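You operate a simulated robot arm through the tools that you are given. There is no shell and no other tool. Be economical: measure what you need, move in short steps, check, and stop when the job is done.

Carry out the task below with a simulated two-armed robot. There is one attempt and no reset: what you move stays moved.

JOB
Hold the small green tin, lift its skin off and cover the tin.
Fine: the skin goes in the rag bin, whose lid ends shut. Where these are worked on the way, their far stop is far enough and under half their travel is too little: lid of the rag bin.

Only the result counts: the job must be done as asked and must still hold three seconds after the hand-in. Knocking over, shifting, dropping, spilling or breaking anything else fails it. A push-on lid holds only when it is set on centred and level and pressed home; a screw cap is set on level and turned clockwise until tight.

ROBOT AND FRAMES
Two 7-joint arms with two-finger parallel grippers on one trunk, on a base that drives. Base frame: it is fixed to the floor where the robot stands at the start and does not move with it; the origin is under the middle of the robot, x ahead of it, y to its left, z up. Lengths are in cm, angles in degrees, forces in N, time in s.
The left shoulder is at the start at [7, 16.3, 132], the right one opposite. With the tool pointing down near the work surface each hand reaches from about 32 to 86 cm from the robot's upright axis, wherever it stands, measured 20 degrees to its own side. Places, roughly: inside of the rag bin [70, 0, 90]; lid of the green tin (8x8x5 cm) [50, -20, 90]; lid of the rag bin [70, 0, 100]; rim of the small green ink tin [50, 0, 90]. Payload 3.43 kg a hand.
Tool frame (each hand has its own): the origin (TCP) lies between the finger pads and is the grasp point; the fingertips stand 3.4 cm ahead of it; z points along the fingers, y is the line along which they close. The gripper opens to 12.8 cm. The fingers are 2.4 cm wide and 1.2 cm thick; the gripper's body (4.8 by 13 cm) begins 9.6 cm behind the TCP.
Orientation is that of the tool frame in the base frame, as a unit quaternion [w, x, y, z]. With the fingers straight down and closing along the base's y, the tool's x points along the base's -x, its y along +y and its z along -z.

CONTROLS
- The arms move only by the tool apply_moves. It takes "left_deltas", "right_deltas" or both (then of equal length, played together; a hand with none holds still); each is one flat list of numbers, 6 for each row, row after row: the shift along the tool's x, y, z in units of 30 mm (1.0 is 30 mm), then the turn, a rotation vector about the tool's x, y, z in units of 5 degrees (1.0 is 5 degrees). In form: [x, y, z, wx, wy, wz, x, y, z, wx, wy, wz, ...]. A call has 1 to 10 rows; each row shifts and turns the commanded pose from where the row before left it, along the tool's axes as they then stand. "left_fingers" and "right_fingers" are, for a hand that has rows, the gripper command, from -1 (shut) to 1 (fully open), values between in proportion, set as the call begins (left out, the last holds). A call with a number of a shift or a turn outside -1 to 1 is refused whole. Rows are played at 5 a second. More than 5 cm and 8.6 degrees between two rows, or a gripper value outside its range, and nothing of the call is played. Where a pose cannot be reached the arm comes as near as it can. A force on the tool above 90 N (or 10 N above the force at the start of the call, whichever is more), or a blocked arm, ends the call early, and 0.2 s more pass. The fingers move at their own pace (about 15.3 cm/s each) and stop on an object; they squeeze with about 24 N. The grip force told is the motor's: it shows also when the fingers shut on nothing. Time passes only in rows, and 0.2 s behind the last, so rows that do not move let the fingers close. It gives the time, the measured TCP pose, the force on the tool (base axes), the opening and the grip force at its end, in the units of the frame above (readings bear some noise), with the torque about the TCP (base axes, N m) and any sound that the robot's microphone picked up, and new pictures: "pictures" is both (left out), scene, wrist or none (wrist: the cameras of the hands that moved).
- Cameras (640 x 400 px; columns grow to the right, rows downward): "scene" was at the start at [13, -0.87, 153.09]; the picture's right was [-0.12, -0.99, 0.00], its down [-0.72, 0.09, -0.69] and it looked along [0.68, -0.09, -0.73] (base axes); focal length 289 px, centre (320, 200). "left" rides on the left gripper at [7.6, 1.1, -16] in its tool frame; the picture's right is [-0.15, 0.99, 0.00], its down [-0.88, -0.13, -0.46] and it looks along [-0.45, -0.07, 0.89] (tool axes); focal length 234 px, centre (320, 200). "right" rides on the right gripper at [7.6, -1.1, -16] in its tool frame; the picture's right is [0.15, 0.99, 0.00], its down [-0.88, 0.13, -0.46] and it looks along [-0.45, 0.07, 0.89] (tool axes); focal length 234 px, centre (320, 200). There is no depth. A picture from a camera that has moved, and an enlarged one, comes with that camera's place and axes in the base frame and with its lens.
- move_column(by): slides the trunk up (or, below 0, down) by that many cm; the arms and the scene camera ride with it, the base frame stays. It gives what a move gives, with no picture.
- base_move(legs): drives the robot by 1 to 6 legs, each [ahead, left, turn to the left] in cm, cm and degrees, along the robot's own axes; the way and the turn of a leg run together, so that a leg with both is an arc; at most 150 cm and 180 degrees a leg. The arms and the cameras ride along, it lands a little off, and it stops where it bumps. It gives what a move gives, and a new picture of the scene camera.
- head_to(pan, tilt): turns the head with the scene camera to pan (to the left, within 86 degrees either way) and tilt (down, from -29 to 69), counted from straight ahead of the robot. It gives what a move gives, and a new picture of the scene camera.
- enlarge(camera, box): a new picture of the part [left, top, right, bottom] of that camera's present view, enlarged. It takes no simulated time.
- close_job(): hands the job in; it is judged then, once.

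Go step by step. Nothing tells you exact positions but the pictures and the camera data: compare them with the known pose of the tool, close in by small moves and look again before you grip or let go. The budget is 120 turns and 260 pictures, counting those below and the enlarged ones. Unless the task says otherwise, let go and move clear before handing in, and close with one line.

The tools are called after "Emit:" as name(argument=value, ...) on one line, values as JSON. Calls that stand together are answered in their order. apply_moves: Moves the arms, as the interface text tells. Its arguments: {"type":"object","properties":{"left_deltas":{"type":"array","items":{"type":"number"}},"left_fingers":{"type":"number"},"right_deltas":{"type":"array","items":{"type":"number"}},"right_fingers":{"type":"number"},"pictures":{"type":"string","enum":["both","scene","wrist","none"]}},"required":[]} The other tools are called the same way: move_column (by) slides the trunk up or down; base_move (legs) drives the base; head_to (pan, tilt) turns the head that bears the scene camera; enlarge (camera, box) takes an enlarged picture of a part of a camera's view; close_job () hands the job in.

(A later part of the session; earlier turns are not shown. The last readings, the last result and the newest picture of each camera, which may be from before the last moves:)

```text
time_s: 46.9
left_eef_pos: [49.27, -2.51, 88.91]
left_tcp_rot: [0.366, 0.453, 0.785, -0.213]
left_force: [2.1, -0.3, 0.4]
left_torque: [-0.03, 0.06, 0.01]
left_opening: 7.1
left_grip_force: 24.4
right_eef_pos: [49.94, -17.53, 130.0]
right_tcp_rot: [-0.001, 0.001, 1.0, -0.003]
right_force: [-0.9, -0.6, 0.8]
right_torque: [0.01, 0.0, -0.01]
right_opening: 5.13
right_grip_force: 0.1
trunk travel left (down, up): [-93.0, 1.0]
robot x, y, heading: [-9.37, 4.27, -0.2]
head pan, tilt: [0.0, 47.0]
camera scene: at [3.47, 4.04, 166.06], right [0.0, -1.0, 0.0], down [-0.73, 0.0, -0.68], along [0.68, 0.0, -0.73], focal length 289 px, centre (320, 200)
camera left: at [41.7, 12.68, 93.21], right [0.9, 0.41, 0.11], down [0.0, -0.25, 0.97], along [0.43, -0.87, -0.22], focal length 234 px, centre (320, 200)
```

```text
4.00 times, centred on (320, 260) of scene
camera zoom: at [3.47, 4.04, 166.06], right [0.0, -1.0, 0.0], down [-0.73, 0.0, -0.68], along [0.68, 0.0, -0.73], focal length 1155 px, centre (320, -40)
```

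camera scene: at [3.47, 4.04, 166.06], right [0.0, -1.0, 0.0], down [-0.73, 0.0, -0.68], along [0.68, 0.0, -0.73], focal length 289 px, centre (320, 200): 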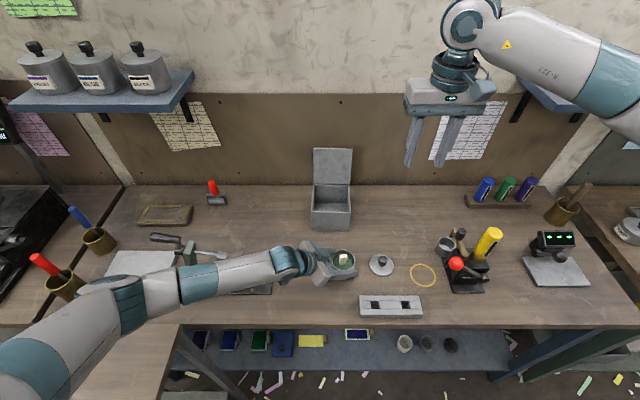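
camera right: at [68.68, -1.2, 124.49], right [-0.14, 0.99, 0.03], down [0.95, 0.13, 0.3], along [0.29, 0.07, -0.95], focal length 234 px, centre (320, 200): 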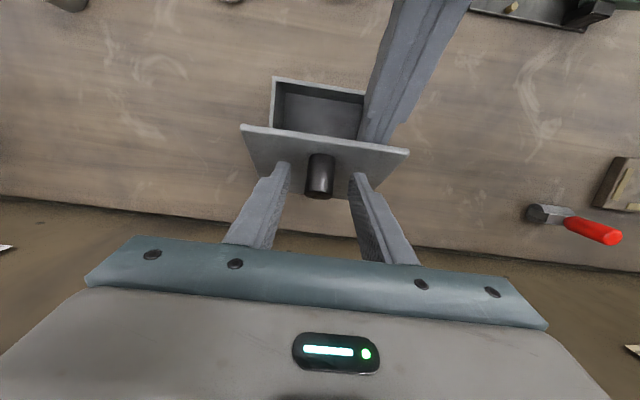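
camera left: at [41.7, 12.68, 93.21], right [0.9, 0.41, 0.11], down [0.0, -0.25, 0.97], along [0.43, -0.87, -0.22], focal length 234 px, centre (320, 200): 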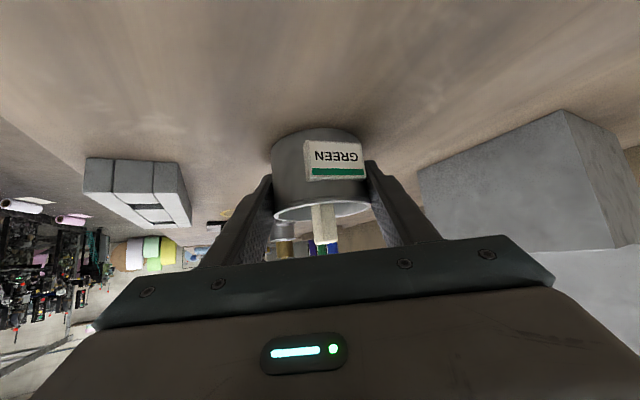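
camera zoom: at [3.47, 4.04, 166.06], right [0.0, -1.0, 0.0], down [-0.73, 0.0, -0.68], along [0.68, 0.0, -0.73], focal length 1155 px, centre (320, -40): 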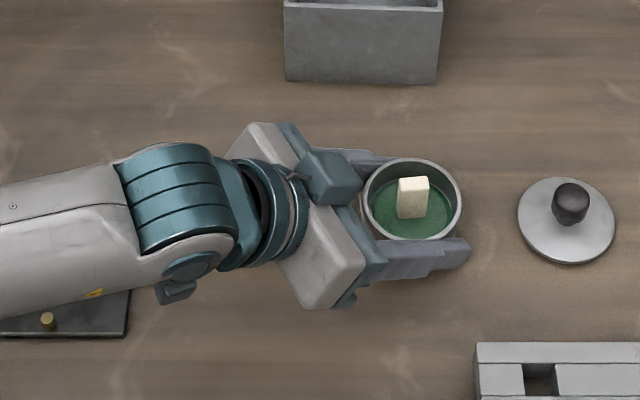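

The tin is firmly held (7.1 cm). Now the right hand goes above the tab, fingers narrowed to 3.8 cm.

Emit:
apply_moves(right_deltas=[0.02, 0.7, 0.7, 0, 0, 0, 0.02, 0.7, 0.7, 0, 0, 0, 0.02, 0.7, 0.7, 0, 0, 0, 0.02, 0.7, 0.7, 0, 0, 0, 0.02, 0.7, 0.7, 0, 0, 0, 0.02, 0.7, 0.7, 0, 0, 0, 0.02, 0.7, 0.8, 0, 0, 0, 0.02, 0, 0.9, 0, 0, 0, 0.02, 0, 0.9, 0, 0, 0, 0.02, 0, 0.9, 0, 0, 0], right_fingers=-0.41, pictures="both")

Emit:
enlarge(camera="right", box=[220, 60, 420, 200])

Emit:
enlarge(camera="scene", box=[290, 210, 400, 290])

```text
time_s: 49.1
left_eef_pos: [49.31, -2.5, 88.81]
left_tcp_rot: [0.367, 0.452, 0.785, -0.212]
left_force: [0.2, 0.3, 0.8]
left_torque: [0.08, -0.11, 0.01]
left_opening: 7.1
left_grip_force: 24.3
right_eef_pos: [49.48, -2.84, 106.66]
right_tcp_rot: [-0.001, 0.002, 1.0, -0.003]
right_force: [0.0, 0.7, -0.6]
right_torque: [-0.02, -0.01, 0.01]
right_opening: 3.79
right_grip_force: 0.0
trunk travel left (down, up): [-93.0, 1.0]
robot x, y, heading: [-9.56, 4.12, 0.0]
head pan, tilt: [0.0, 47.0]
camera scene: at [3.48, 4.07, 166.06], right [0.0, -1.0, 0.0], down [-0.73, 0.0, -0.68], along [0.68, 0.0, -0.73], focal length 289 px, centre (320, 200)
camera right: at [41.83, -3.9, 122.57], right [-0.14, 0.99, -0.01], down [0.88, 0.13, 0.45], along [0.45, 0.06, -0.89], focal length 234 px, centre (320, 200)
```

scene: 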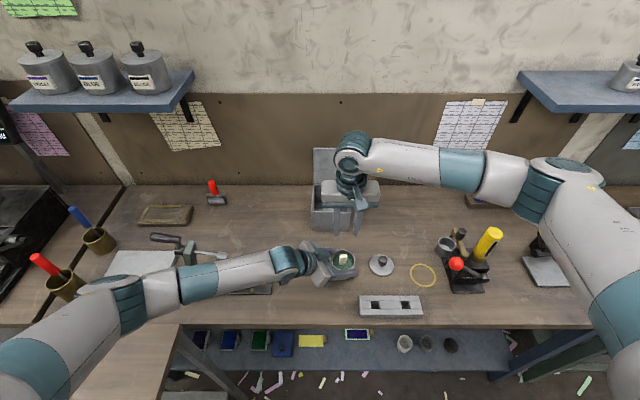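
right: 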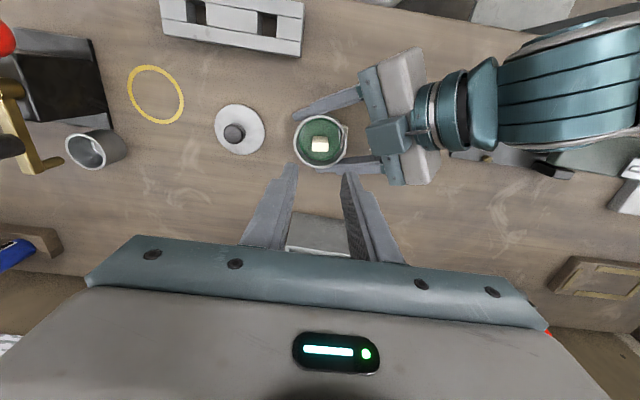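

```text
2.86 times, centred on (320, 130) of right
camera zoom: at [41.83, -3.9, 122.57], right [-0.14, 0.99, -0.01], down [0.88, 0.13, 0.45], along [0.45, 0.06, -0.89], focal length 669 px, centre (320, 400)
```

zoom: 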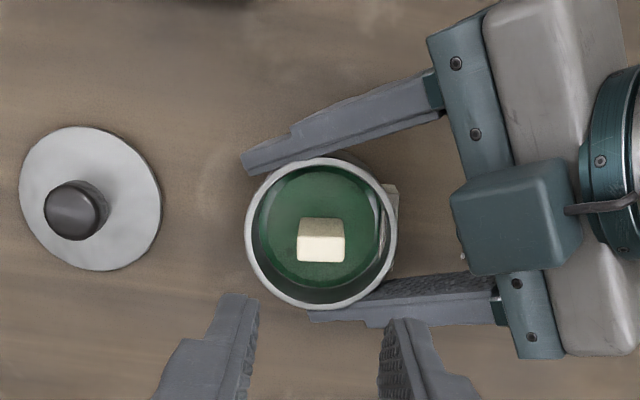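

```text
5.00 times, centred on (345, 250) of scene
camera zoom: at [3.48, 4.07, 166.06], right [0.0, -1.0, 0.0], down [-0.73, 0.0, -0.68], along [0.68, 0.0, -0.73], focal length 1443 px, centre (195, -50)
```

zoom: 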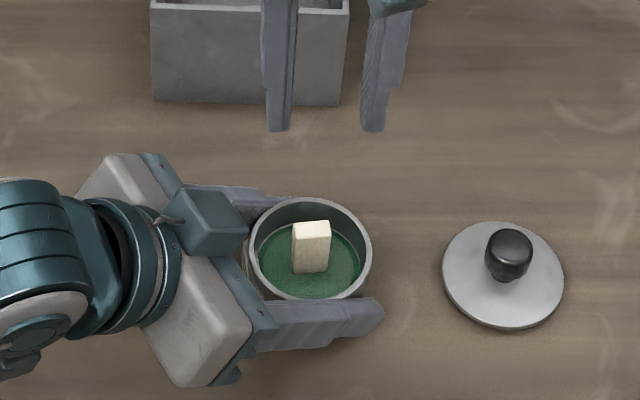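

The tab is at (49.45, -2.85). To keep the right gripper body away from the box on the left gripper, I lean the right hand 15 degrees backward (about its closing axis) and descend to just above the tab.

Emit:
apply_moves(right_deltas=[0, 0, 0, 0, 1, 0, 0, 0, 0, 0, 1, 0, 0, 0, 0, 0, 1, 0, -0.33, 0, 0.8, 0, 0, 0, -0.33, 0, 0.8, 0, 0, 0, -0.33, 0, 0.8, 0, 0, 0, -0.34, 0, 0.75, 0, 0, 0], pictures="both")

Emit:
enlarge(camera="right", box=[220, 60, 420, 200])

Emit:
enlarge(camera="scene", box=[290, 210, 400, 290])

```text
time_s: 50.7
left_eef_pos: [49.28, -2.54, 88.86]
left_tcp_rot: [0.367, 0.452, 0.785, -0.213]
left_force: [-0.8, 0.4, 1.2]
left_torque: [0.07, -0.08, 0.02]
left_opening: 7.1
left_grip_force: 23.9
right_eef_pos: [50.99, -2.79, 96.69]
right_tcp_rot: [-0.132, 0.002, 0.991, -0.003]
right_force: [-0.5, -0.3, 0.4]
right_torque: [0.0, 0.0, 0.01]
right_opening: 3.79
right_grip_force: 0.1
trunk travel left (down, up): [-93.0, 1.0]
robot x, y, heading: [-9.54, 3.62, 0.4]
head pan, tilt: [0.0, 47.0]
camera scene: at [3.46, 4.08, 166.06], right [0.0, -1.0, 0.0], down [-0.73, 0.0, -0.68], along [0.68, 0.0, -0.73], focal length 289 px, centre (320, 200)
camera right: at [47.81, -3.91, 114.02], right [-0.14, 0.99, 0.03], down [0.97, 0.13, 0.21], along [0.2, 0.06, -0.98], focal length 234 px, centre (320, 200)
```

scene: 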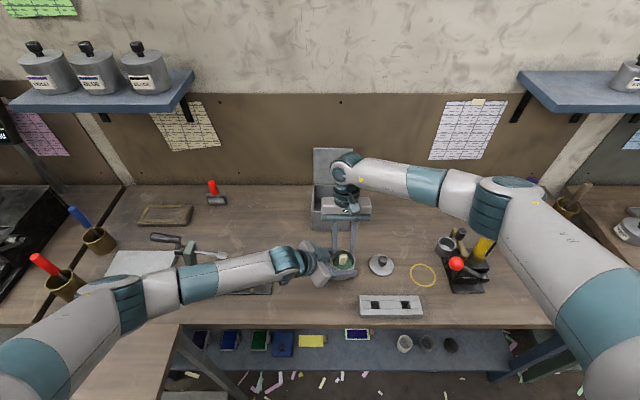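
right: 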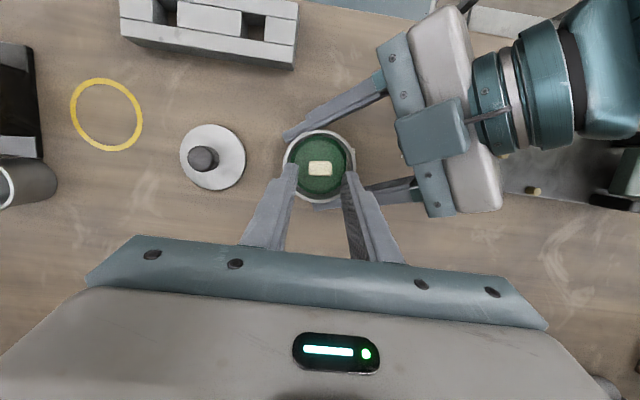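

```text
2.86 times, centred on (320, 130) of right
camera zoom: at [47.81, -3.91, 114.02], right [-0.14, 0.99, 0.03], down [0.97, 0.13, 0.21], along [0.2, 0.06, -0.98], focal length 669 px, centre (320, 400)
```

zoom: 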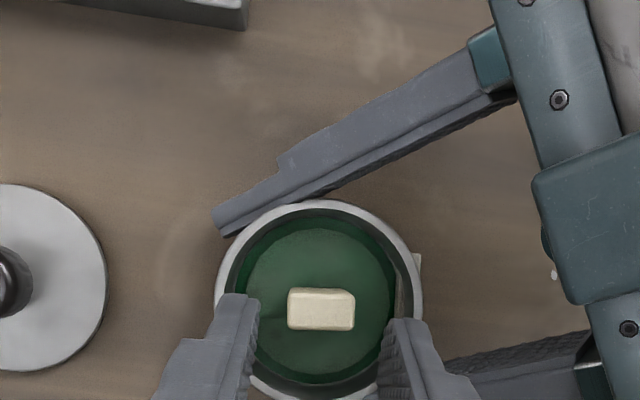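

```text
5.00 times, centred on (345, 250) of scene
camera zoom: at [3.46, 4.08, 166.06], right [0.0, -1.0, 0.0], down [-0.73, 0.0, -0.68], along [0.68, 0.0, -0.73], focal length 1443 px, centre (195, -50)
```

zoom: 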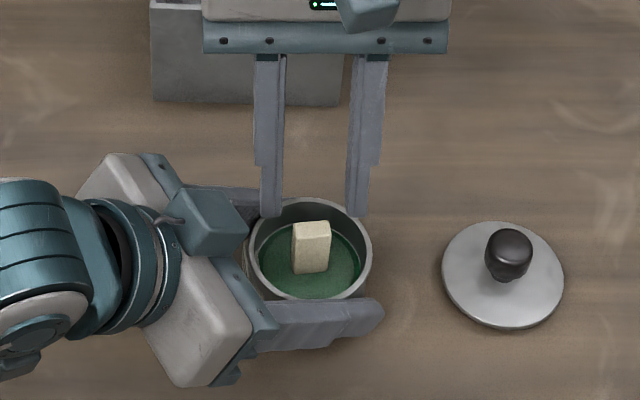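

Aligned: tab centred between the fingers. I descend the last 3 cm with fingers slightly narrower and look before gripping.

Emit:
apply_moves(right_deltas=[0.02, -0.02, 0.5, 0, 0, 0, 0.03, -0.02, 0.5, 0, 0, 0], right_fingers=-0.5, pictures="none")

Emit:
enlarge(camera="right", box=[220, 60, 420, 200])

Emit:
enlarge(camera="scene", box=[290, 210, 400, 290])

```text
time_s: 51.3
left_eef_pos: [49.18, -2.45, 88.75]
left_tcp_rot: [0.366, 0.452, 0.785, -0.213]
left_force: [-0.1, 0.5, 0.9]
left_torque: [0.04, -0.04, 0.01]
left_opening: 7.08
left_grip_force: 23.3
right_eef_pos: [50.05, -3.09, 93.72]
right_tcp_rot: [-0.131, 0.003, 0.991, -0.003]
right_force: [-0.1, 0.1, 0.6]
right_torque: [0.02, 0.01, -0.02]
right_opening: 3.19
right_grip_force: 0.2
trunk travel left (down, up): [-93.0, 1.0]
robot x, y, heading: [-9.67, 3.74, 0.2]
head pan, tilt: [0.0, 47.0]
```

```text
2.86 times, centred on (320, 130) of right
camera zoom: at [46.8, -4.11, 111.12], right [-0.14, 0.99, 0.03], down [0.97, 0.13, 0.21], along [0.2, 0.06, -0.98], focal length 669 px, centre (320, 400)
```

zoom: 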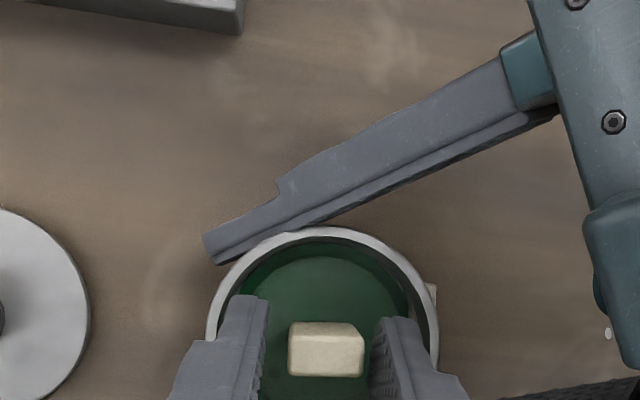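

```text
5.00 times, centred on (345, 250) of scene
camera zoom: at [3.45, 4.05, 166.06], right [0.0, -1.0, 0.0], down [-0.73, 0.0, -0.68], along [0.68, 0.0, -0.73], focal length 1443 px, centre (195, -50)
```

zoom: 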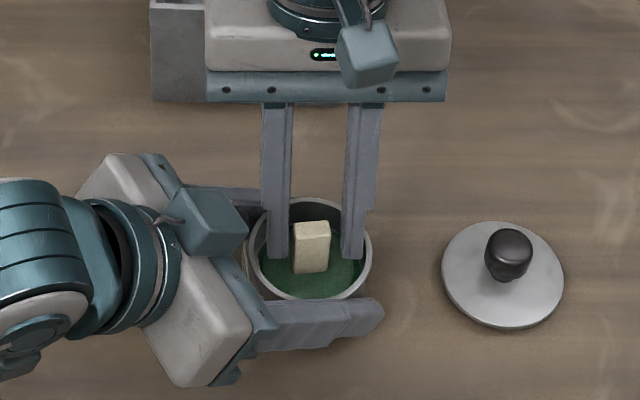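

The fingers straddle the tab. I close on it.

Emit:
apply_moves(right_deltas=[0, 0.02, 0, 0, 0, 0, 0, 0, 0, 0, 0, 0, 0, 0, 0, 0, 0, 0], right_fingers=-1, pictures="none")

Emit:
apply_moves(right_deltas=[0.052, 0, -0.193, 0, 0, 0, 0.052, 0, -0.193, 0, 0, 0, 0.052, 0, -0.193, 0, 0, 0, 0.052, 0, -0.193, 0, 0, 0], pictures="wrist")

Emit:
enlarge(camera="scene", box=[290, 210, 400, 290])

```text
time_s: 52.1
left_eef_pos: [49.27, -2.62, 88.79]
left_tcp_rot: [0.367, 0.452, 0.784, -0.213]
left_force: [0.1, -5.3, -0.6]
left_torque: [-0.03, -0.08, -0.21]
left_opening: 7.11
left_grip_force: 24.2
right_eef_pos: [49.95, -3.02, 93.86]
right_tcp_rot: [-0.131, 0.002, 0.991, -0.002]
right_force: [-0.4, 5.8, 3.7]
right_torque: [0.41, -0.01, 0.18]
right_opening: 2.09
right_grip_force: 23.6
trunk travel left (down, up): [-93.0, 1.0]
robot x, y, heading: [-9.42, 3.84, 0.1]
head pan, tilt: [0.0, 47.0]
```

```text
time_s: 53.1
left_eef_pos: [49.23, -2.66, 88.79]
left_tcp_rot: [0.367, 0.451, 0.785, -0.211]
left_force: [1.0, 0.6, 1.5]
left_torque: [0.1, -0.14, 0.03]
left_opening: 7.11
left_grip_force: 23.9
right_eef_pos: [49.85, -3.12, 96.21]
right_tcp_rot: [-0.13, 0.002, 0.991, -0.003]
right_force: [0.3, -0.3, 0.0]
right_torque: [0.02, -0.04, -0.01]
right_opening: 2.1
right_grip_force: 24.6
trunk travel left (down, up): [-93.0, 1.0]
robot x, y, heading: [-9.65, 4.21, 0.0]
head pan, tilt: [0.0, 47.0]
camera right: at [46.71, -4.07, 113.48], right [-0.14, 0.99, 0.03], down [0.97, 0.13, 0.21], along [0.2, 0.06, -0.98], focal length 234 px, centre (320, 200)
```

right: 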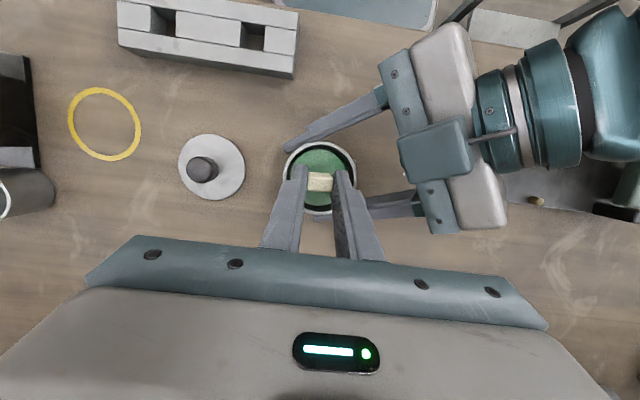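

```text
5.00 times, centred on (345, 250) of scene
camera zoom: at [3.45, 4.05, 166.06], right [0.0, -1.0, 0.0], down [-0.73, 0.0, -0.68], along [0.68, 0.0, -0.73], focal length 1443 px, centre (195, -50)
```

zoom: 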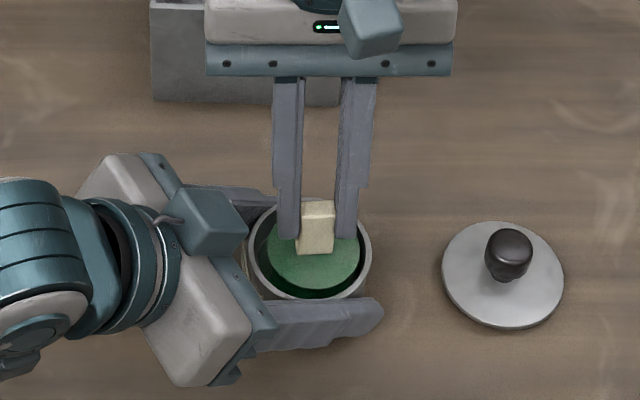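

The skin came off cleanly with the tab. I lift it clear, straighten the hand and carry it over the bin.

Emit:
apply_moves(right_deltas=[0.2, 0, -0.75, 0, 0, 0, 0.25, 0, -0.93, 0, 0, 0, 0.25, 0, -0.93, 0, 0, 0, 0.25, 0, -0.93, 0, 0, 0, 0.25, 0, -0.8, 0, 0, 0, 0, 0, 0, 0, -1, 0, 0, 0, 0, 0, -1, 0, 0, 0, 0, 0, -1, 0], pictures="wrist")

Emit:
apply_moves(right_deltas=[-0.8, 0.13, 0, 0, 0, 0, -0.8, 0.13, 0, 0, 0, 0, -0.8, 0.13, 0, 0, 0, 0, -0.8, 0.13, 0, 0, 0, 0, -0.8, 0.13, 0, 0, 0, 0, -0.8, 0.13, 0, 0, 0, 0, -0.8, 0.13, 0, 0, 0, 0, -0.8, 0.12, 0, 0, 0, 0], pictures="both")

```text
time_s: 54.9
left_eef_pos: [49.11, -2.45, 88.79]
left_tcp_rot: [0.367, 0.452, 0.785, -0.213]
left_force: [-0.3, 1.3, 1.5]
left_torque: [0.07, -0.11, 0.05]
left_opening: 7.1
left_grip_force: 23.7
right_eef_pos: [49.76, -2.93, 109.66]
right_tcp_rot: [0.0, 0.002, 1.0, -0.004]
right_force: [-1.0, -0.6, 0.1]
right_torque: [0.0, -0.02, 0.0]
right_opening: 2.08
right_grip_force: 23.9
trunk travel left (down, up): [-93.0, 1.0]
robot x, y, heading: [-9.83, 4.07, 0.2]
head pan, tilt: [0.0, 47.0]
camera right: at [42.18, -4.02, 125.53], right [-0.14, 0.99, -0.01], down [0.88, 0.13, 0.46], along [0.45, 0.06, -0.89], focal length 234 px, centre (320, 200)
```

right: 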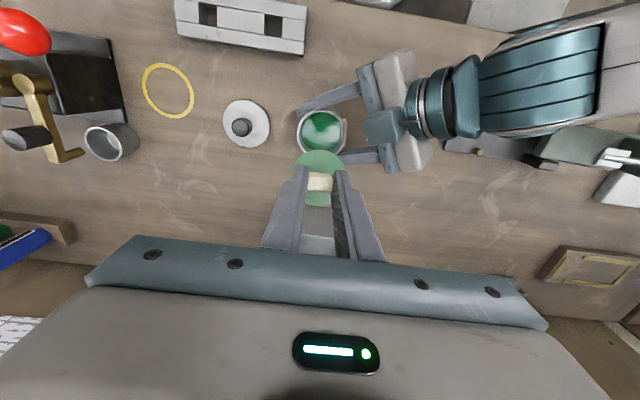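

```text
time_s: 56.7
left_eef_pos: [49.12, -2.47, 88.76]
left_tcp_rot: [0.367, 0.452, 0.785, -0.213]
left_force: [0.5, -0.9, 0.6]
left_torque: [0.03, -0.05, -0.05]
left_opening: 7.1
left_grip_force: 23.7
right_eef_pos: [69.2, 0.08, 109.74]
right_tcp_rot: [0.0, 0.002, 1.0, -0.004]
right_force: [0.6, -0.1, -0.6]
right_torque: [0.0, 0.01, 0.01]
right_opening: 2.04
right_grip_force: 24.3
trunk travel left (down, up): [-93.0, 1.0]
robot x, y, heading: [-9.69, 3.93, 0.1]
head pan, tilt: [0.0, 47.0]
camera scene: at [3.5, 4.27, 166.05], right [0.0, -1.0, 0.0], down [-0.73, 0.0, -0.68], along [0.68, 0.0, -0.73], focal length 289 px, centre (320, 200)
camera right: at [61.59, -0.85, 125.58], right [-0.14, 0.99, -0.01], down [0.88, 0.13, 0.45], along [0.45, 0.06, -0.89], focal length 234 px, centre (320, 200)
```

scene: 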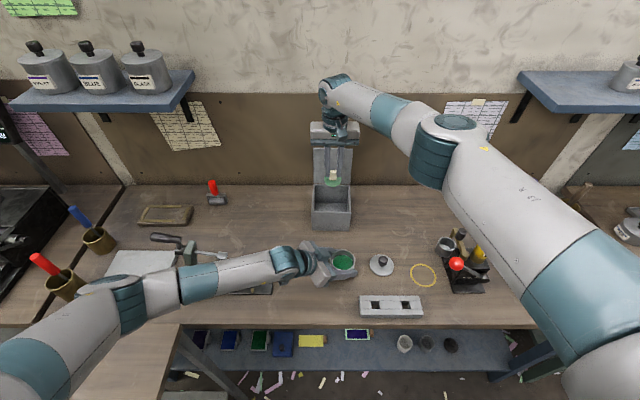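
right: 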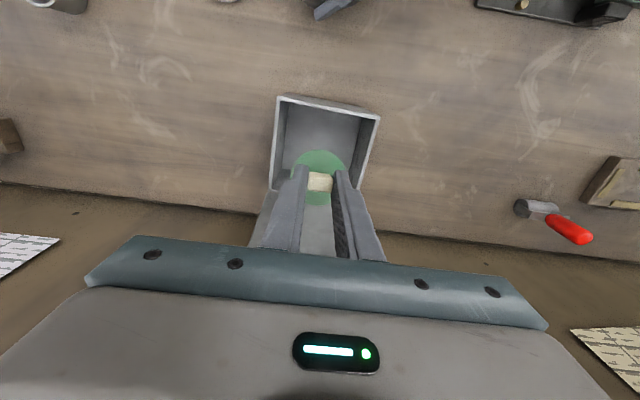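

The skin hangs centred over the bin. I lower it inside.

Emit:
apply_moves(right_deltas=[0, 0, 0.72, 0, 0, 0, 0, 0, 0.72, 0, 0, 0, 0, 0, 0.72, 0, 0, 0, 0, 0, 0.72, 0, 0, 0, 0, 0, 0.72, 0, 0, 0], pictures="wrist")

Emit:
enlarge(camera="scene", box=[280, 140, 380, 240])

```text
time_s: 57.9
left_eef_pos: [49.24, -2.59, 88.8]
left_tcp_rot: [0.368, 0.452, 0.785, -0.212]
left_force: [0.8, 0.3, 0.7]
left_torque: [-0.05, -0.09, 0.03]
left_opening: 7.13
left_grip_force: 24.2
right_eef_pos: [68.28, -0.35, 100.22]
right_tcp_rot: [-0.001, 0.002, 1.0, -0.004]
right_force: [-0.1, 0.1, -0.5]
right_torque: [0.01, 0.01, -0.01]
right_opening: 2.07
right_grip_force: 23.6
right hand out of reach, approached as far as the arm can: row 5
trunk travel left (down, up): [-93.0, 1.0]
robot x, y, heading: [-9.83, 3.89, 0.2]
head pan, tilt: [0.0, 47.0]
camera right: at [60.73, -1.41, 116.02], right [-0.14, 0.99, -0.01], down [0.88, 0.13, 0.45], along [0.45, 0.06, -0.89], focal length 234 px, centre (320, 200)
```

right: 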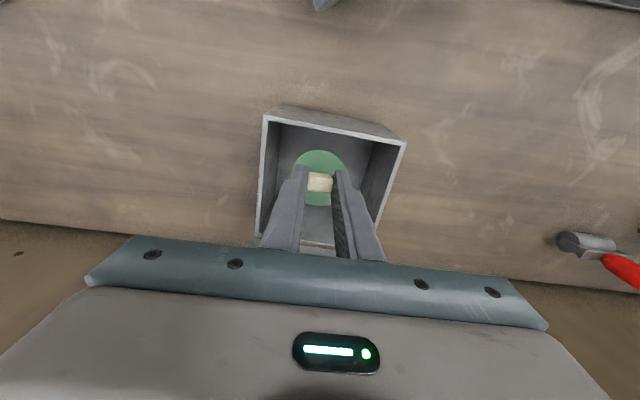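

```text
4.00 times, centred on (330, 190) of scene
camera zoom: at [3.46, 3.87, 166.06], right [0.0, -1.0, 0.0], down [-0.73, 0.0, -0.68], along [0.68, 0.0, -0.73], focal length 1155 px, centre (280, 240)
```

zoom: 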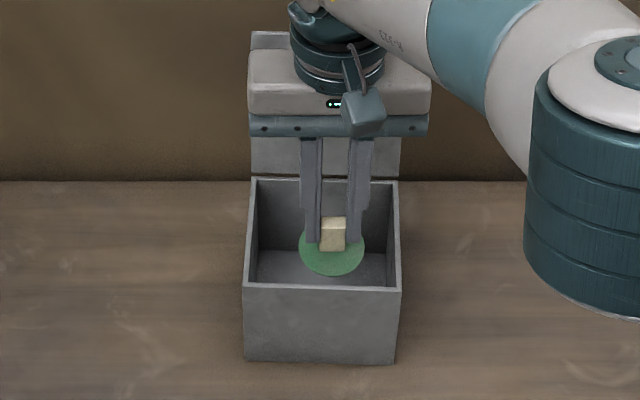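

The skin is within the bin opening, level with its rim. I let go.

Emit:
apply_moves(right_deltas=[0, 0, 0, 0, 0, 0, 0, 0, 0, 0, 0, 0, 0, 0, 0, 0, 0, 0], right_fingers=-0.2, pictures="wrist")

Emit:
enlarge(camera="scene", box=[280, 140, 380, 240])

```text
time_s: 58.7
left_eef_pos: [49.28, -2.53, 88.73]
left_tcp_rot: [0.367, 0.452, 0.785, -0.213]
left_force: [-0.9, 0.4, 0.9]
left_torque: [0.1, -0.07, 0.02]
left_opening: 7.11
left_grip_force: 23.8
right_eef_pos: [68.21, -0.27, 100.26]
right_tcp_rot: [-0.001, 0.001, 1.0, -0.003]
right_force: [-0.2, 0.4, -0.1]
right_torque: [0.0, 0.01, 0.03]
right_opening: 5.1
right_grip_force: 0.1
trunk travel left (down, up): [-93.0, 1.0]
robot x, y, heading: [-9.62, 4.02, 0.2]
head pan, tilt: [0.0, 47.0]
camera right: at [60.72, -1.22, 116.06], right [-0.14, 0.99, -0.01], down [0.88, 0.13, 0.45], along [0.45, 0.06, -0.89], focal length 234 px, centre (320, 200)
```

right: 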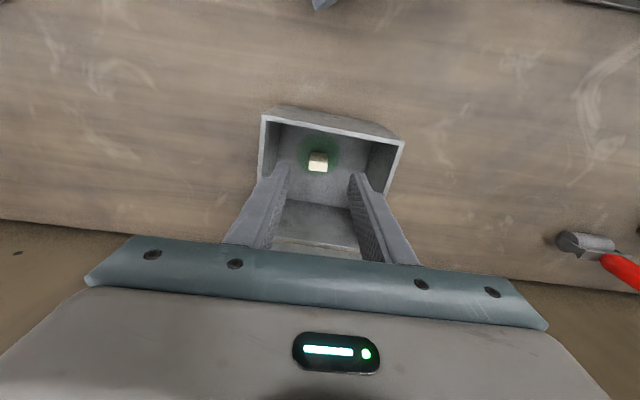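

```text
4.00 times, centred on (330, 190) of scene
camera zoom: at [3.46, 4.08, 166.06], right [0.0, -1.0, 0.0], down [-0.73, 0.0, -0.68], along [0.68, 0.0, -0.73], focal length 1155 px, centre (280, 240)
```

zoom: 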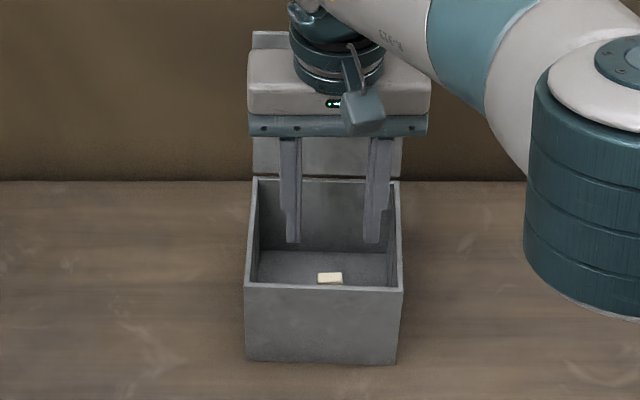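

The skin lies in the bin. Leaving the bin lid for later, I go up and over to the tin's lid.

Emit:
apply_moves(right_deltas=[0, 0, -0.9, 0, 0, 0, 0, 0, -0.9, 0, 0, 0, 0, 0, -0.9, 0, 0, 0, 0, 0, -0.9, 0, 0, 0, 0.95, -0.82, 0, 0, 0, 0, 0.95, -0.82, 0, 0, 0, 0, 0.95, -0.82, 0, 0, 0, 0, 0.95, -0.82, 0, 0, 0, 0, 0.95, -0.82, 0, 0, 0, 0, 0.95, -0.82, 0, 0, 0, 0], pictures="none")

Emit:
apply_moves(right_deltas=[0, 0, 0, 0, 1, 0, 0, 0, 0, 0, 1, 0, 0, 0, 0, 0, 1, 0, -0.15, 0, 0.8, 0, 0, 0, -0.15, 0, 0.8, 0, 0, 0, -0.15, 0, 0.8, 0, 0, 0, -0.15, 0, 0.8, 0, 0, 0], pictures="both")

Emit:
enlarge(camera="right", box=[220, 60, 420, 200])

Emit:
enlarge(camera="scene", box=[310, 210, 430, 300])

```text
time_s: 60.9
left_eef_pos: [49.1, -2.6, 88.82]
left_tcp_rot: [0.366, 0.453, 0.785, -0.212]
left_force: [0.0, 1.7, 0.1]
left_torque: [0.01, -0.05, -0.01]
left_opening: 7.12
left_grip_force: 23.4
right_eef_pos: [51.04, -15.15, 111.08]
right_tcp_rot: [0.0, 0.002, 1.0, -0.002]
right_force: [0.4, -0.6, 0.5]
right_torque: [0.02, -0.02, 0.04]
right_opening: 5.14
right_grip_force: 0.0
trunk travel left (down, up): [-93.0, 1.0]
robot x, y, heading: [-9.88, 3.85, 0.1]
head pan, tilt: [0.0, 47.0]
```

```text
time_s: 62.5
left_eef_pos: [49.27, -2.56, 88.81]
left_tcp_rot: [0.367, 0.452, 0.785, -0.213]
left_force: [-1.0, -0.4, 0.4]
left_torque: [0.0, -0.07, -0.02]
left_opening: 7.1
left_grip_force: 23.8
right_eef_pos: [50.45, -15.29, 101.24]
right_tcp_rot: [-0.13, 0.002, 0.991, -0.004]
right_force: [-0.1, -0.5, -0.5]
right_torque: [-0.02, 0.0, 0.01]
right_opening: 5.12
right_grip_force: 0.1
trunk travel left (down, up): [-93.0, 1.0]
robot x, y, heading: [-9.56, 3.89, 0.1]
head pan, tilt: [0.0, 47.0]
camera scene: at [3.46, 4.02, 166.06], right [0.0, -1.0, 0.0], down [-0.73, 0.0, -0.68], along [0.68, 0.0, -0.73], focal length 289 px, centre (320, 200)
camera right: at [47.26, -16.18, 118.46], right [-0.14, 0.99, 0.03], down [0.97, 0.13, 0.21], along [0.2, 0.06, -0.98], focal length 234 px, centre (320, 200)
```

scene: 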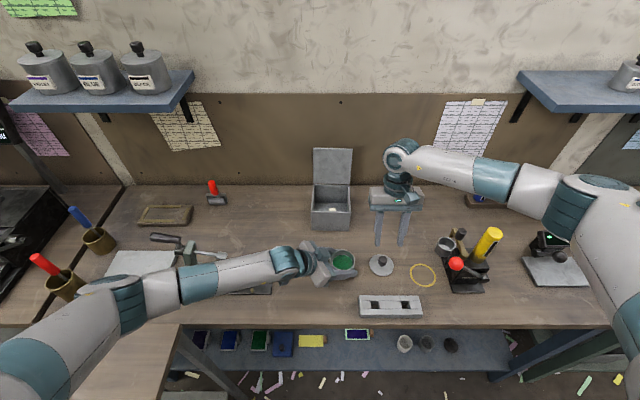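
right: 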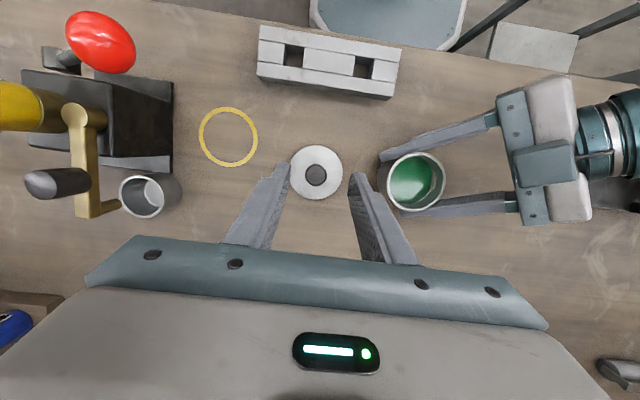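

```text
2.86 times, centred on (320, 130) of right
camera zoom: at [47.26, -16.18, 118.46], right [-0.14, 0.99, 0.03], down [0.97, 0.13, 0.21], along [0.2, 0.06, -0.98], focal length 669 px, centre (320, 400)
```

zoom: 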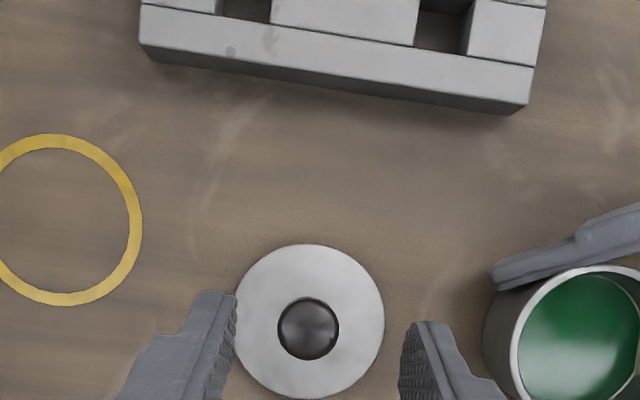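

```text
4.44 times, centred on (370, 255) of scene
camera zoom: at [3.46, 4.02, 166.06], right [0.0, -1.0, 0.0], down [-0.73, 0.0, -0.68], along [0.68, 0.0, -0.73], focal length 1283 px, centre (98, -44)
```

zoom: 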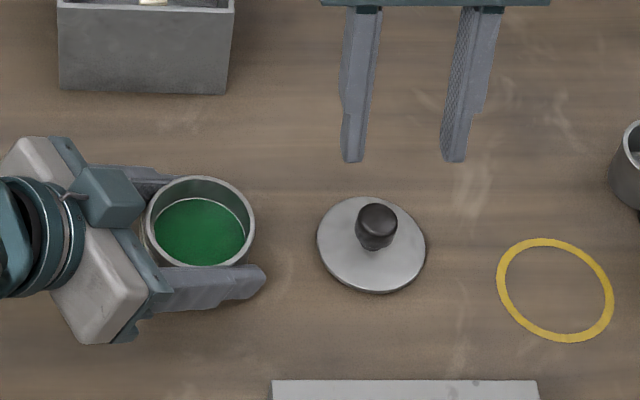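

The lid's knob is at (50.1, -15.3). I descend around it and check.

Emit:
apply_moves(right_deltas=[-0.2, 0, 0.68, 0, 0, 0, -0.2, 0, 0.68, 0, 0, 0, -0.2, 0, 0.68, 0, 0, 0, -0.2, 0, 0.68, 0, 0, 0, -0.2, 0, 0.68, 0, 0, 0], pictures="none")

Emit:
enlarge(camera="right", box=[220, 90, 420, 230])

Emit:
enlarge(camera="scene", box=[340, 230, 420, 290])

```text
time_s: 63.7
left_eef_pos: [49.23, -2.58, 88.84]
left_tcp_rot: [0.367, 0.452, 0.785, -0.213]
left_force: [-1.1, 0.6, 0.2]
left_torque: [0.06, -0.02, 0.01]
left_opening: 7.12
left_grip_force: 23.8
right_eef_pos: [50.74, -15.16, 90.73]
right_tcp_rot: [-0.131, 0.002, 0.991, -0.003]
right_force: [0.3, 0.5, -0.5]
right_torque: [0.01, 0.02, -0.01]
right_opening: 5.08
right_grip_force: 0.2
trunk travel left (down, up): [-93.0, 1.0]
robot x, y, heading: [-9.27, 3.92, -0.1]
head pan, tilt: [0.0, 47.0]
```

```text
2.86 times, centred on (320, 160) of right
camera zoom: at [47.53, -16.21, 107.96], right [-0.14, 0.99, 0.03], down [0.97, 0.13, 0.21], along [0.2, 0.06, -0.98], focal length 669 px, centre (320, 314)
```

zoom: 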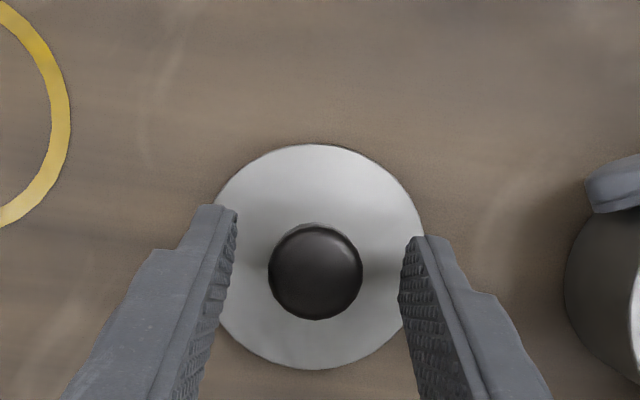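

```text
6.67 times, centred on (380, 260) of scene
camera zoom: at [3.47, 4.06, 166.06], right [0.0, -1.0, 0.0], down [-0.73, 0.0, -0.68], along [0.68, 0.0, -0.73], focal length 1924 px, centre (-80, -200)
```

zoom: 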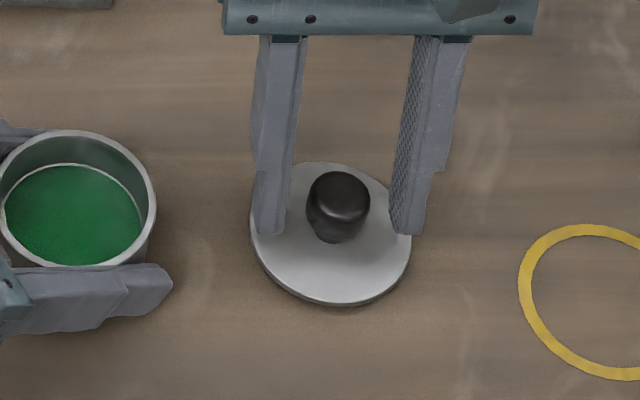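

Well centred on the knob. A hair lower, then grip.

Emit:
apply_moves(right_deltas=[-0.02, 0, 0.1, 0, 0, 0], pictures="none")

Emit:
apply_moves(right_deltas=[0, 0, 0, 0, 0, 0, 0, 0, 0, 0, 0, 0, 0, 0, 0, 0, 0, 0], right_fingers=-1, pictures="none")

Emit:
apply_moves(right_deltas=[0.13, 0, -0.48, 0, 0, 0, 0.26, 0, -0.96, 0, 0, 0, 0.26, 0, -0.96, 0, 0, 0, 0.26, 0, -0.96, 0, 0, 0], pictures="wrist")

Emit:
enlarge(camera="scene", box=[340, 200, 420, 280])

```text
time_s: 64.1
left_eef_pos: [49.11, -2.51, 88.79]
left_tcp_rot: [0.367, 0.452, 0.785, -0.213]
left_force: [-0.8, -0.5, 0.6]
left_torque: [0.05, -0.04, -0.01]
left_opening: 7.11
left_grip_force: 23.9
right_eef_pos: [50.7, -15.06, 90.32]
right_tcp_rot: [-0.13, 0.002, 0.991, -0.003]
right_force: [-0.3, 0.4, 0.2]
right_torque: [0.01, 0.0, 0.05]
right_opening: 5.13
right_grip_force: 0.1
trunk travel left (down, up): [-93.0, 1.0]
robot x, y, heading: [-9.6, 4.23, 0.2]
head pan, tilt: [0.0, 47.0]
```

```text
time_s: 64.9
left_eef_pos: [49.34, -2.51, 88.79]
left_tcp_rot: [0.368, 0.451, 0.785, -0.213]
left_force: [0.4, -0.7, 0.4]
left_torque: [0.04, -0.08, 0.01]
left_opening: 7.11
left_grip_force: 24.0
right_eef_pos: [50.69, -15.16, 90.35]
right_tcp_rot: [-0.132, 0.002, 0.991, -0.003]
right_force: [-0.5, 0.5, -1.2]
right_torque: [0.02, -0.01, 0.01]
right_opening: 2.63
right_grip_force: 24.1
trunk travel left (down, up): [-93.0, 1.0]
robot x, y, heading: [-10.04, 3.83, 0.2]
head pan, tilt: [0.0, 47.0]
```

```text
time_s: 65.9
left_eef_pos: [49.15, -2.53, 88.78]
left_tcp_rot: [0.368, 0.451, 0.785, -0.212]
left_force: [-1.9, 1.7, 1.2]
left_torque: [0.04, -0.02, 0.0]
left_opening: 7.09
left_grip_force: 24.9
right_eef_pos: [50.76, -15.13, 100.59]
right_tcp_rot: [-0.132, 0.002, 0.991, -0.003]
right_force: [0.0, 0.3, 0.0]
right_torque: [-0.03, -0.03, 0.0]
right_opening: 2.63
right_grip_force: 24.1
trunk travel left (down, up): [-93.0, 1.0]
robot x, y, heading: [-9.55, 3.62, -0.2]
head pan, tilt: [0.0, 47.0]
camera right: at [47.57, -16.13, 118.06], right [-0.14, 0.99, 0.03], down [0.97, 0.13, 0.21], along [0.2, 0.06, -0.98], focal length 234 px, centre (320, 200)
```

right: 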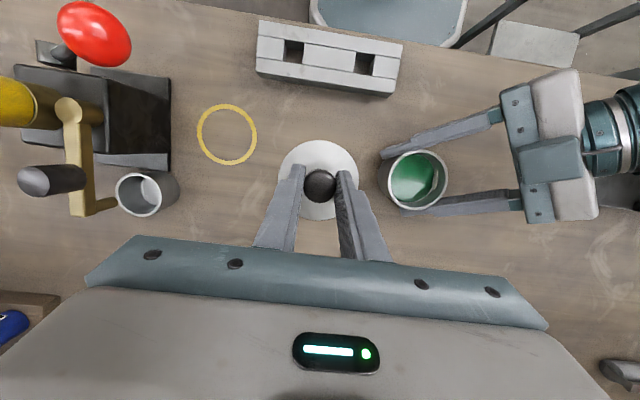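

```text
5.00 times, centred on (380, 240) of scene
camera zoom: at [3.42, 4.05, 166.05], right [0.0, -1.0, 0.0], down [-0.73, 0.0, -0.68], along [0.68, 0.0, -0.73], focal length 1443 px, centre (20, 0)
```

zoom: 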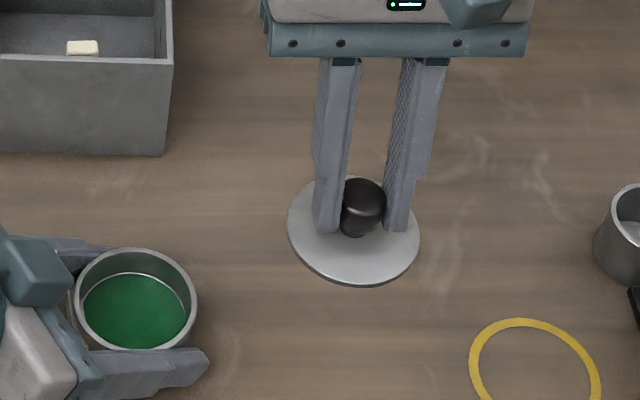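

The lid is held level by its knob. I carry it over the tin, staying high.

Emit:
apply_moves(right_deltas=[0.05, 0.684, 0.013, 0, 0, 0, 0.05, 0.684, 0.013, 0, 0, 0, 0.05, 0.684, 0.013, 0, 0, 0, 0.05, 0.684, 0.013, 0, 0, 0, 0.05, 0.684, 0.013, 0, 0, 0, 0.05, 0.684, 0.013, 0, 0, 0, 0, 0, 0, 0, 0, 0], pictures="wrist")

Emit:
enlarge(camera="scene", box=[300, 210, 380, 290])

Emit:
enlarge(camera="left", box=[240, 100, 400, 260])

```text
time_s: 67.5
left_eef_pos: [49.35, -2.5, 88.81]
left_tcp_rot: [0.367, 0.452, 0.785, -0.211]
left_force: [0.1, 0.4, 0.8]
left_torque: [0.05, -0.06, 0.04]
left_opening: 7.1
left_grip_force: 23.5
right_eef_pos: [49.76, -2.75, 100.64]
right_tcp_rot: [-0.131, 0.002, 0.991, -0.003]
right_force: [0.1, -0.2, 0.1]
right_torque: [0.01, -0.05, -0.03]
right_opening: 2.63
right_grip_force: 24.2
trunk travel left (down, up): [-93.0, 1.0]
robot x, y, heading: [-9.2, 3.82, -0.0]
head pan, tilt: [0.0, 47.0]
camera right: at [46.62, -3.8, 117.99], right [-0.14, 0.99, 0.03], down [0.97, 0.13, 0.21], along [0.2, 0.06, -0.98], focal length 234 px, centre (320, 200)
```

right: 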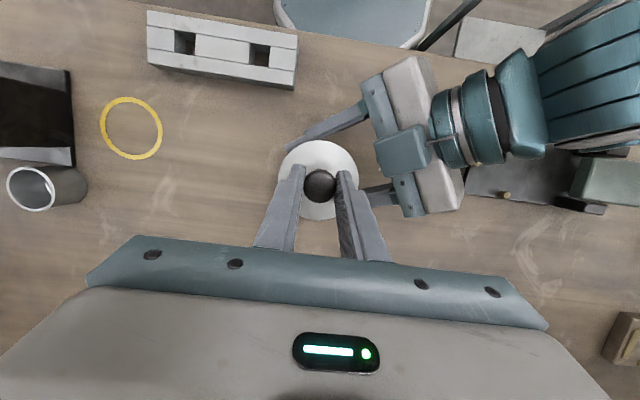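

```text
5.00 times, centred on (340, 250) of scene
camera zoom: at [3.43, 4.01, 166.06], right [0.0, -1.0, 0.0], down [-0.73, 0.0, -0.68], along [0.68, 0.0, -0.73], focal length 1443 px, centre (220, -50)
```

zoom: 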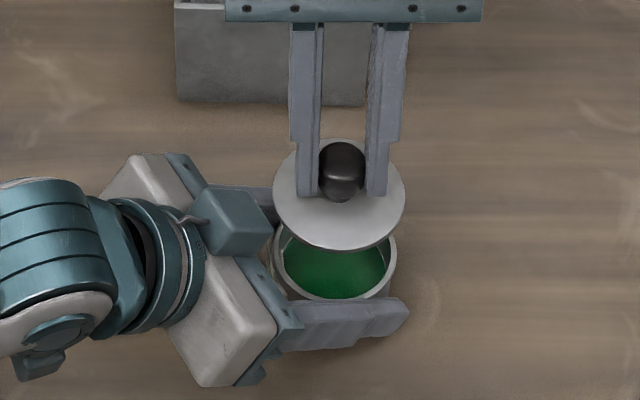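

```text
2.50 times, centred on (320, 180) of left
camera zoom: at [41.68, 12.69, 93.21], right [0.9, 0.42, 0.11], down [0.0, -0.25, 0.97], along [0.43, -0.87, -0.22], focal length 585 px, centre (320, 250)
```

zoom: 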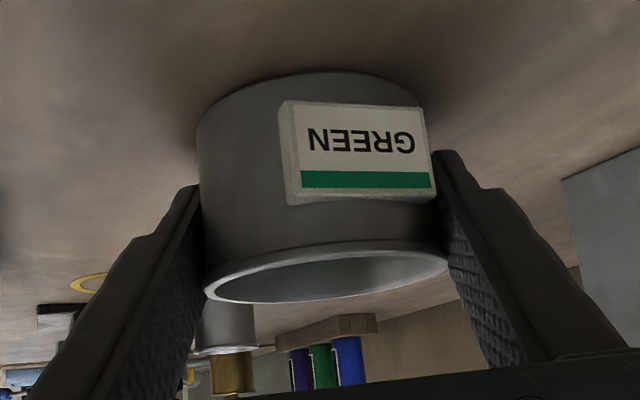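

Lid and tin agree within about 1 mm in the scene camera. I lower to about 1 cm above the rim and measure again.

Emit:
apply_moves(right_deltas=[-0.125, -0.012, 0.43, 0, 0, 0, -0.125, -0.012, 0.43, 0, 0, 0, -0.125, -0.012, 0.43, 0, 0, 0, 0, 0, 0, 0, 0, 0], pictures="none")

Emit:
enlarge(camera="scene", box=[304, 230, 368, 270])

Emit:
enlarge(camera="left", box=[240, 120, 400, 260])

Emit:
enlarge(camera="right", box=[240, 110, 400, 210])

```text
time_s: 68.5
left_eef_pos: [49.37, -2.39, 88.75]
left_tcp_rot: [0.367, 0.452, 0.784, -0.213]
left_force: [-0.7, 0.8, 1.0]
left_torque: [0.06, -0.08, 0.0]
left_opening: 7.11
left_grip_force: 24.0
right_eef_pos: [49.89, -2.76, 96.62]
right_tcp_rot: [-0.131, 0.002, 0.991, -0.003]
right_force: [-0.3, 0.3, 0.2]
right_torque: [-0.02, 0.06, -0.01]
right_opening: 2.64
right_grip_force: 24.1
trunk travel left (down, up): [-93.0, 1.0]
robot x, y, heading: [-9.38, 3.96, -0.1]
head pan, tilt: [0.0, 47.0]
```

```text
10.00 times, centred on (336, 250) of scene
camera zoom: at [3.44, 4.05, 166.06], right [0.0, -1.0, 0.0], down [-0.73, 0.0, -0.68], along [0.68, 0.0, -0.73], focal length 2886 px, centre (160, -300)
```

zoom: 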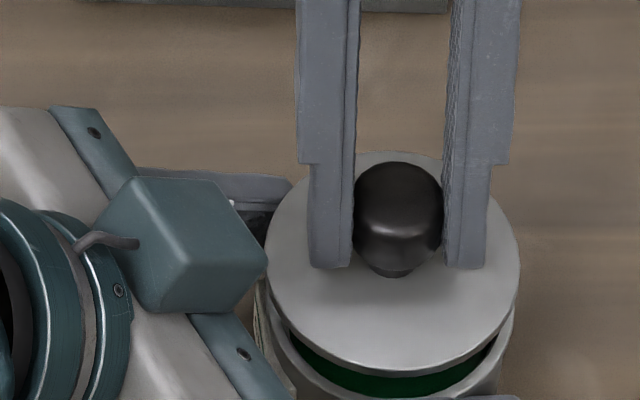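

```text
2.86 times, centred on (320, 190) of left
camera zoom: at [41.68, 12.69, 93.21], right [0.9, 0.41, 0.11], down [0.0, -0.25, 0.97], along [0.43, -0.87, -0.22], focal length 669 px, centre (320, 229)
```

zoom: 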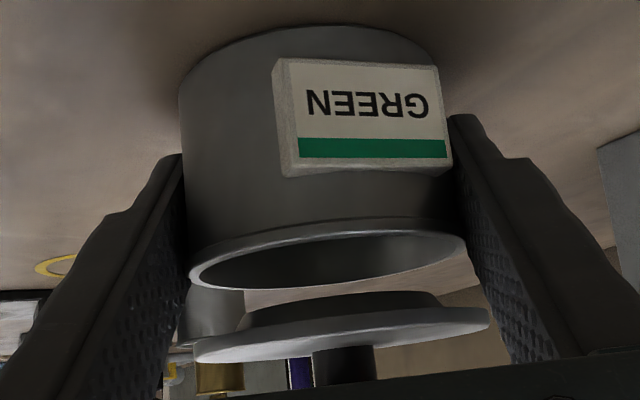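

```text
4.00 times, centred on (320, 160) of right
camera zoom: at [46.74, -3.85, 113.96], right [-0.14, 0.99, 0.03], down [0.97, 0.13, 0.21], along [0.2, 0.06, -0.98], focal length 937 px, centre (320, 360)
```

zoom: 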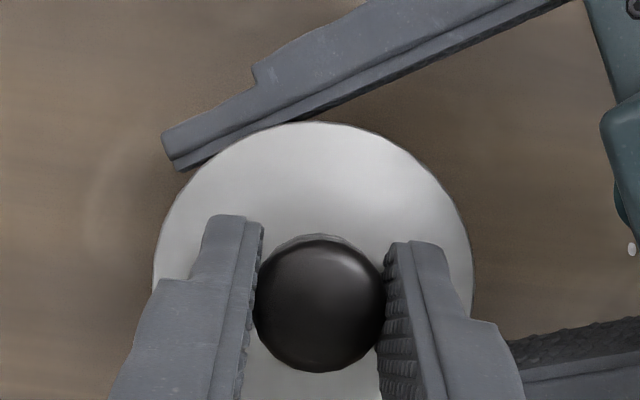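

The lid has a plug underneath and hovers about 1 cm over the rim, aligned within a millimetre. I make a tiny correction and lower slowly, watching the force.

Emit:
apply_moves(right_deltas=[-0.075, -0.027, 0.14, 0, 0, 0, -0.043, 0, 0.16, 0, 0, 0, -0.02, 0, 0.08, 0, 0, 0, -0.02, 0, 0.08, 0, 0, 0], pictures="none")

Emit:
enlarge(camera="left", box=[240, 120, 400, 260])

Emit:
enlarge(camera="scene", box=[304, 235, 368, 275])

```text
time_s: 69.5
left_eef_pos: [49.11, -2.42, 88.82]
left_tcp_rot: [0.367, 0.451, 0.786, -0.21]
left_force: [8.3, 4.7, -6.1]
left_torque: [-0.6, 0.22, 0.06]
left_opening: 7.12
left_grip_force: 23.8
right_eef_pos: [50.0, -3.1, 95.28]
right_tcp_rot: [-0.131, 0.002, 0.991, -0.004]
right_force: [-6.4, -7.7, 17.9]
right_torque: [-0.05, 0.14, 0.01]
right_opening: 2.65
right_grip_force: 24.0
trunk travel left (down, up): [-93.0, 1.0]
robot x, y, heading: [-9.36, 3.75, 0.0]
head pan, tilt: [0.0, 47.0]
```

```text
2.86 times, centred on (320, 190) of left
camera zoom: at [41.66, 12.74, 93.23], right [0.9, 0.42, 0.11], down [0.0, -0.25, 0.97], along [0.43, -0.87, -0.23], focal length 669 px, centre (320, 229)
```

zoom: 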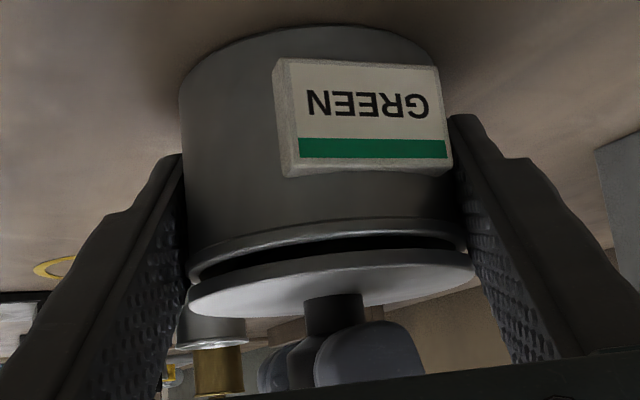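

```text
10.00 times, centred on (336, 255) of scene
camera zoom: at [3.34, 3.97, 166.08], right [0.0, -1.0, 0.0], down [-0.73, 0.0, -0.68], along [0.68, 0.0, -0.73], focal length 2886 px, centre (160, -350)
```

zoom: 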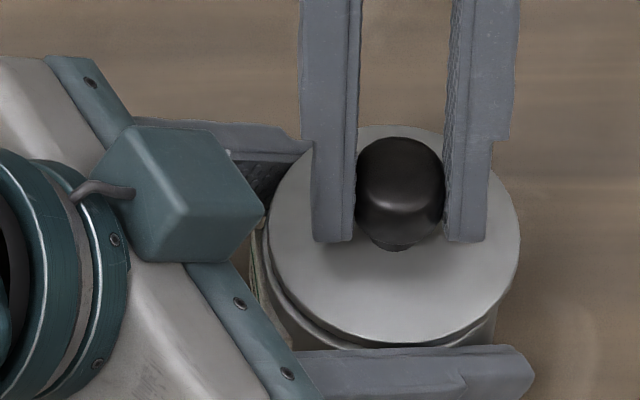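

Light contact with a sideways push toward -x, -y. I ease the lid a millimetre that way and read the force.

Emit:
apply_moves(right_deltas=[0.037, -0.04, -0.007, 0, 0, 0, 0, 0, 0, 0, 0, 0], pictures="none")

```text
time_s: 70.1
left_eef_pos: [49.21, -2.37, 88.79]
left_tcp_rot: [0.367, 0.452, 0.785, -0.212]
left_force: [3.6, 5.8, -4.4]
left_torque: [0.04, -0.07, -0.1]
left_opening: 7.13
left_grip_force: 23.2
right_eef_pos: [49.89, -3.02, 95.22]
right_tcp_rot: [-0.131, 0.002, 0.991, -0.003]
right_force: [-1.1, -4.7, 13.0]
right_torque: [0.05, -0.03, 0.06]
right_opening: 2.63
right_grip_force: 24.2
trunk travel left (down, up): [-93.0, 1.0]
robot x, y, heading: [-9.47, 3.87, 0.2]
head pan, tilt: [0.0, 47.0]
```

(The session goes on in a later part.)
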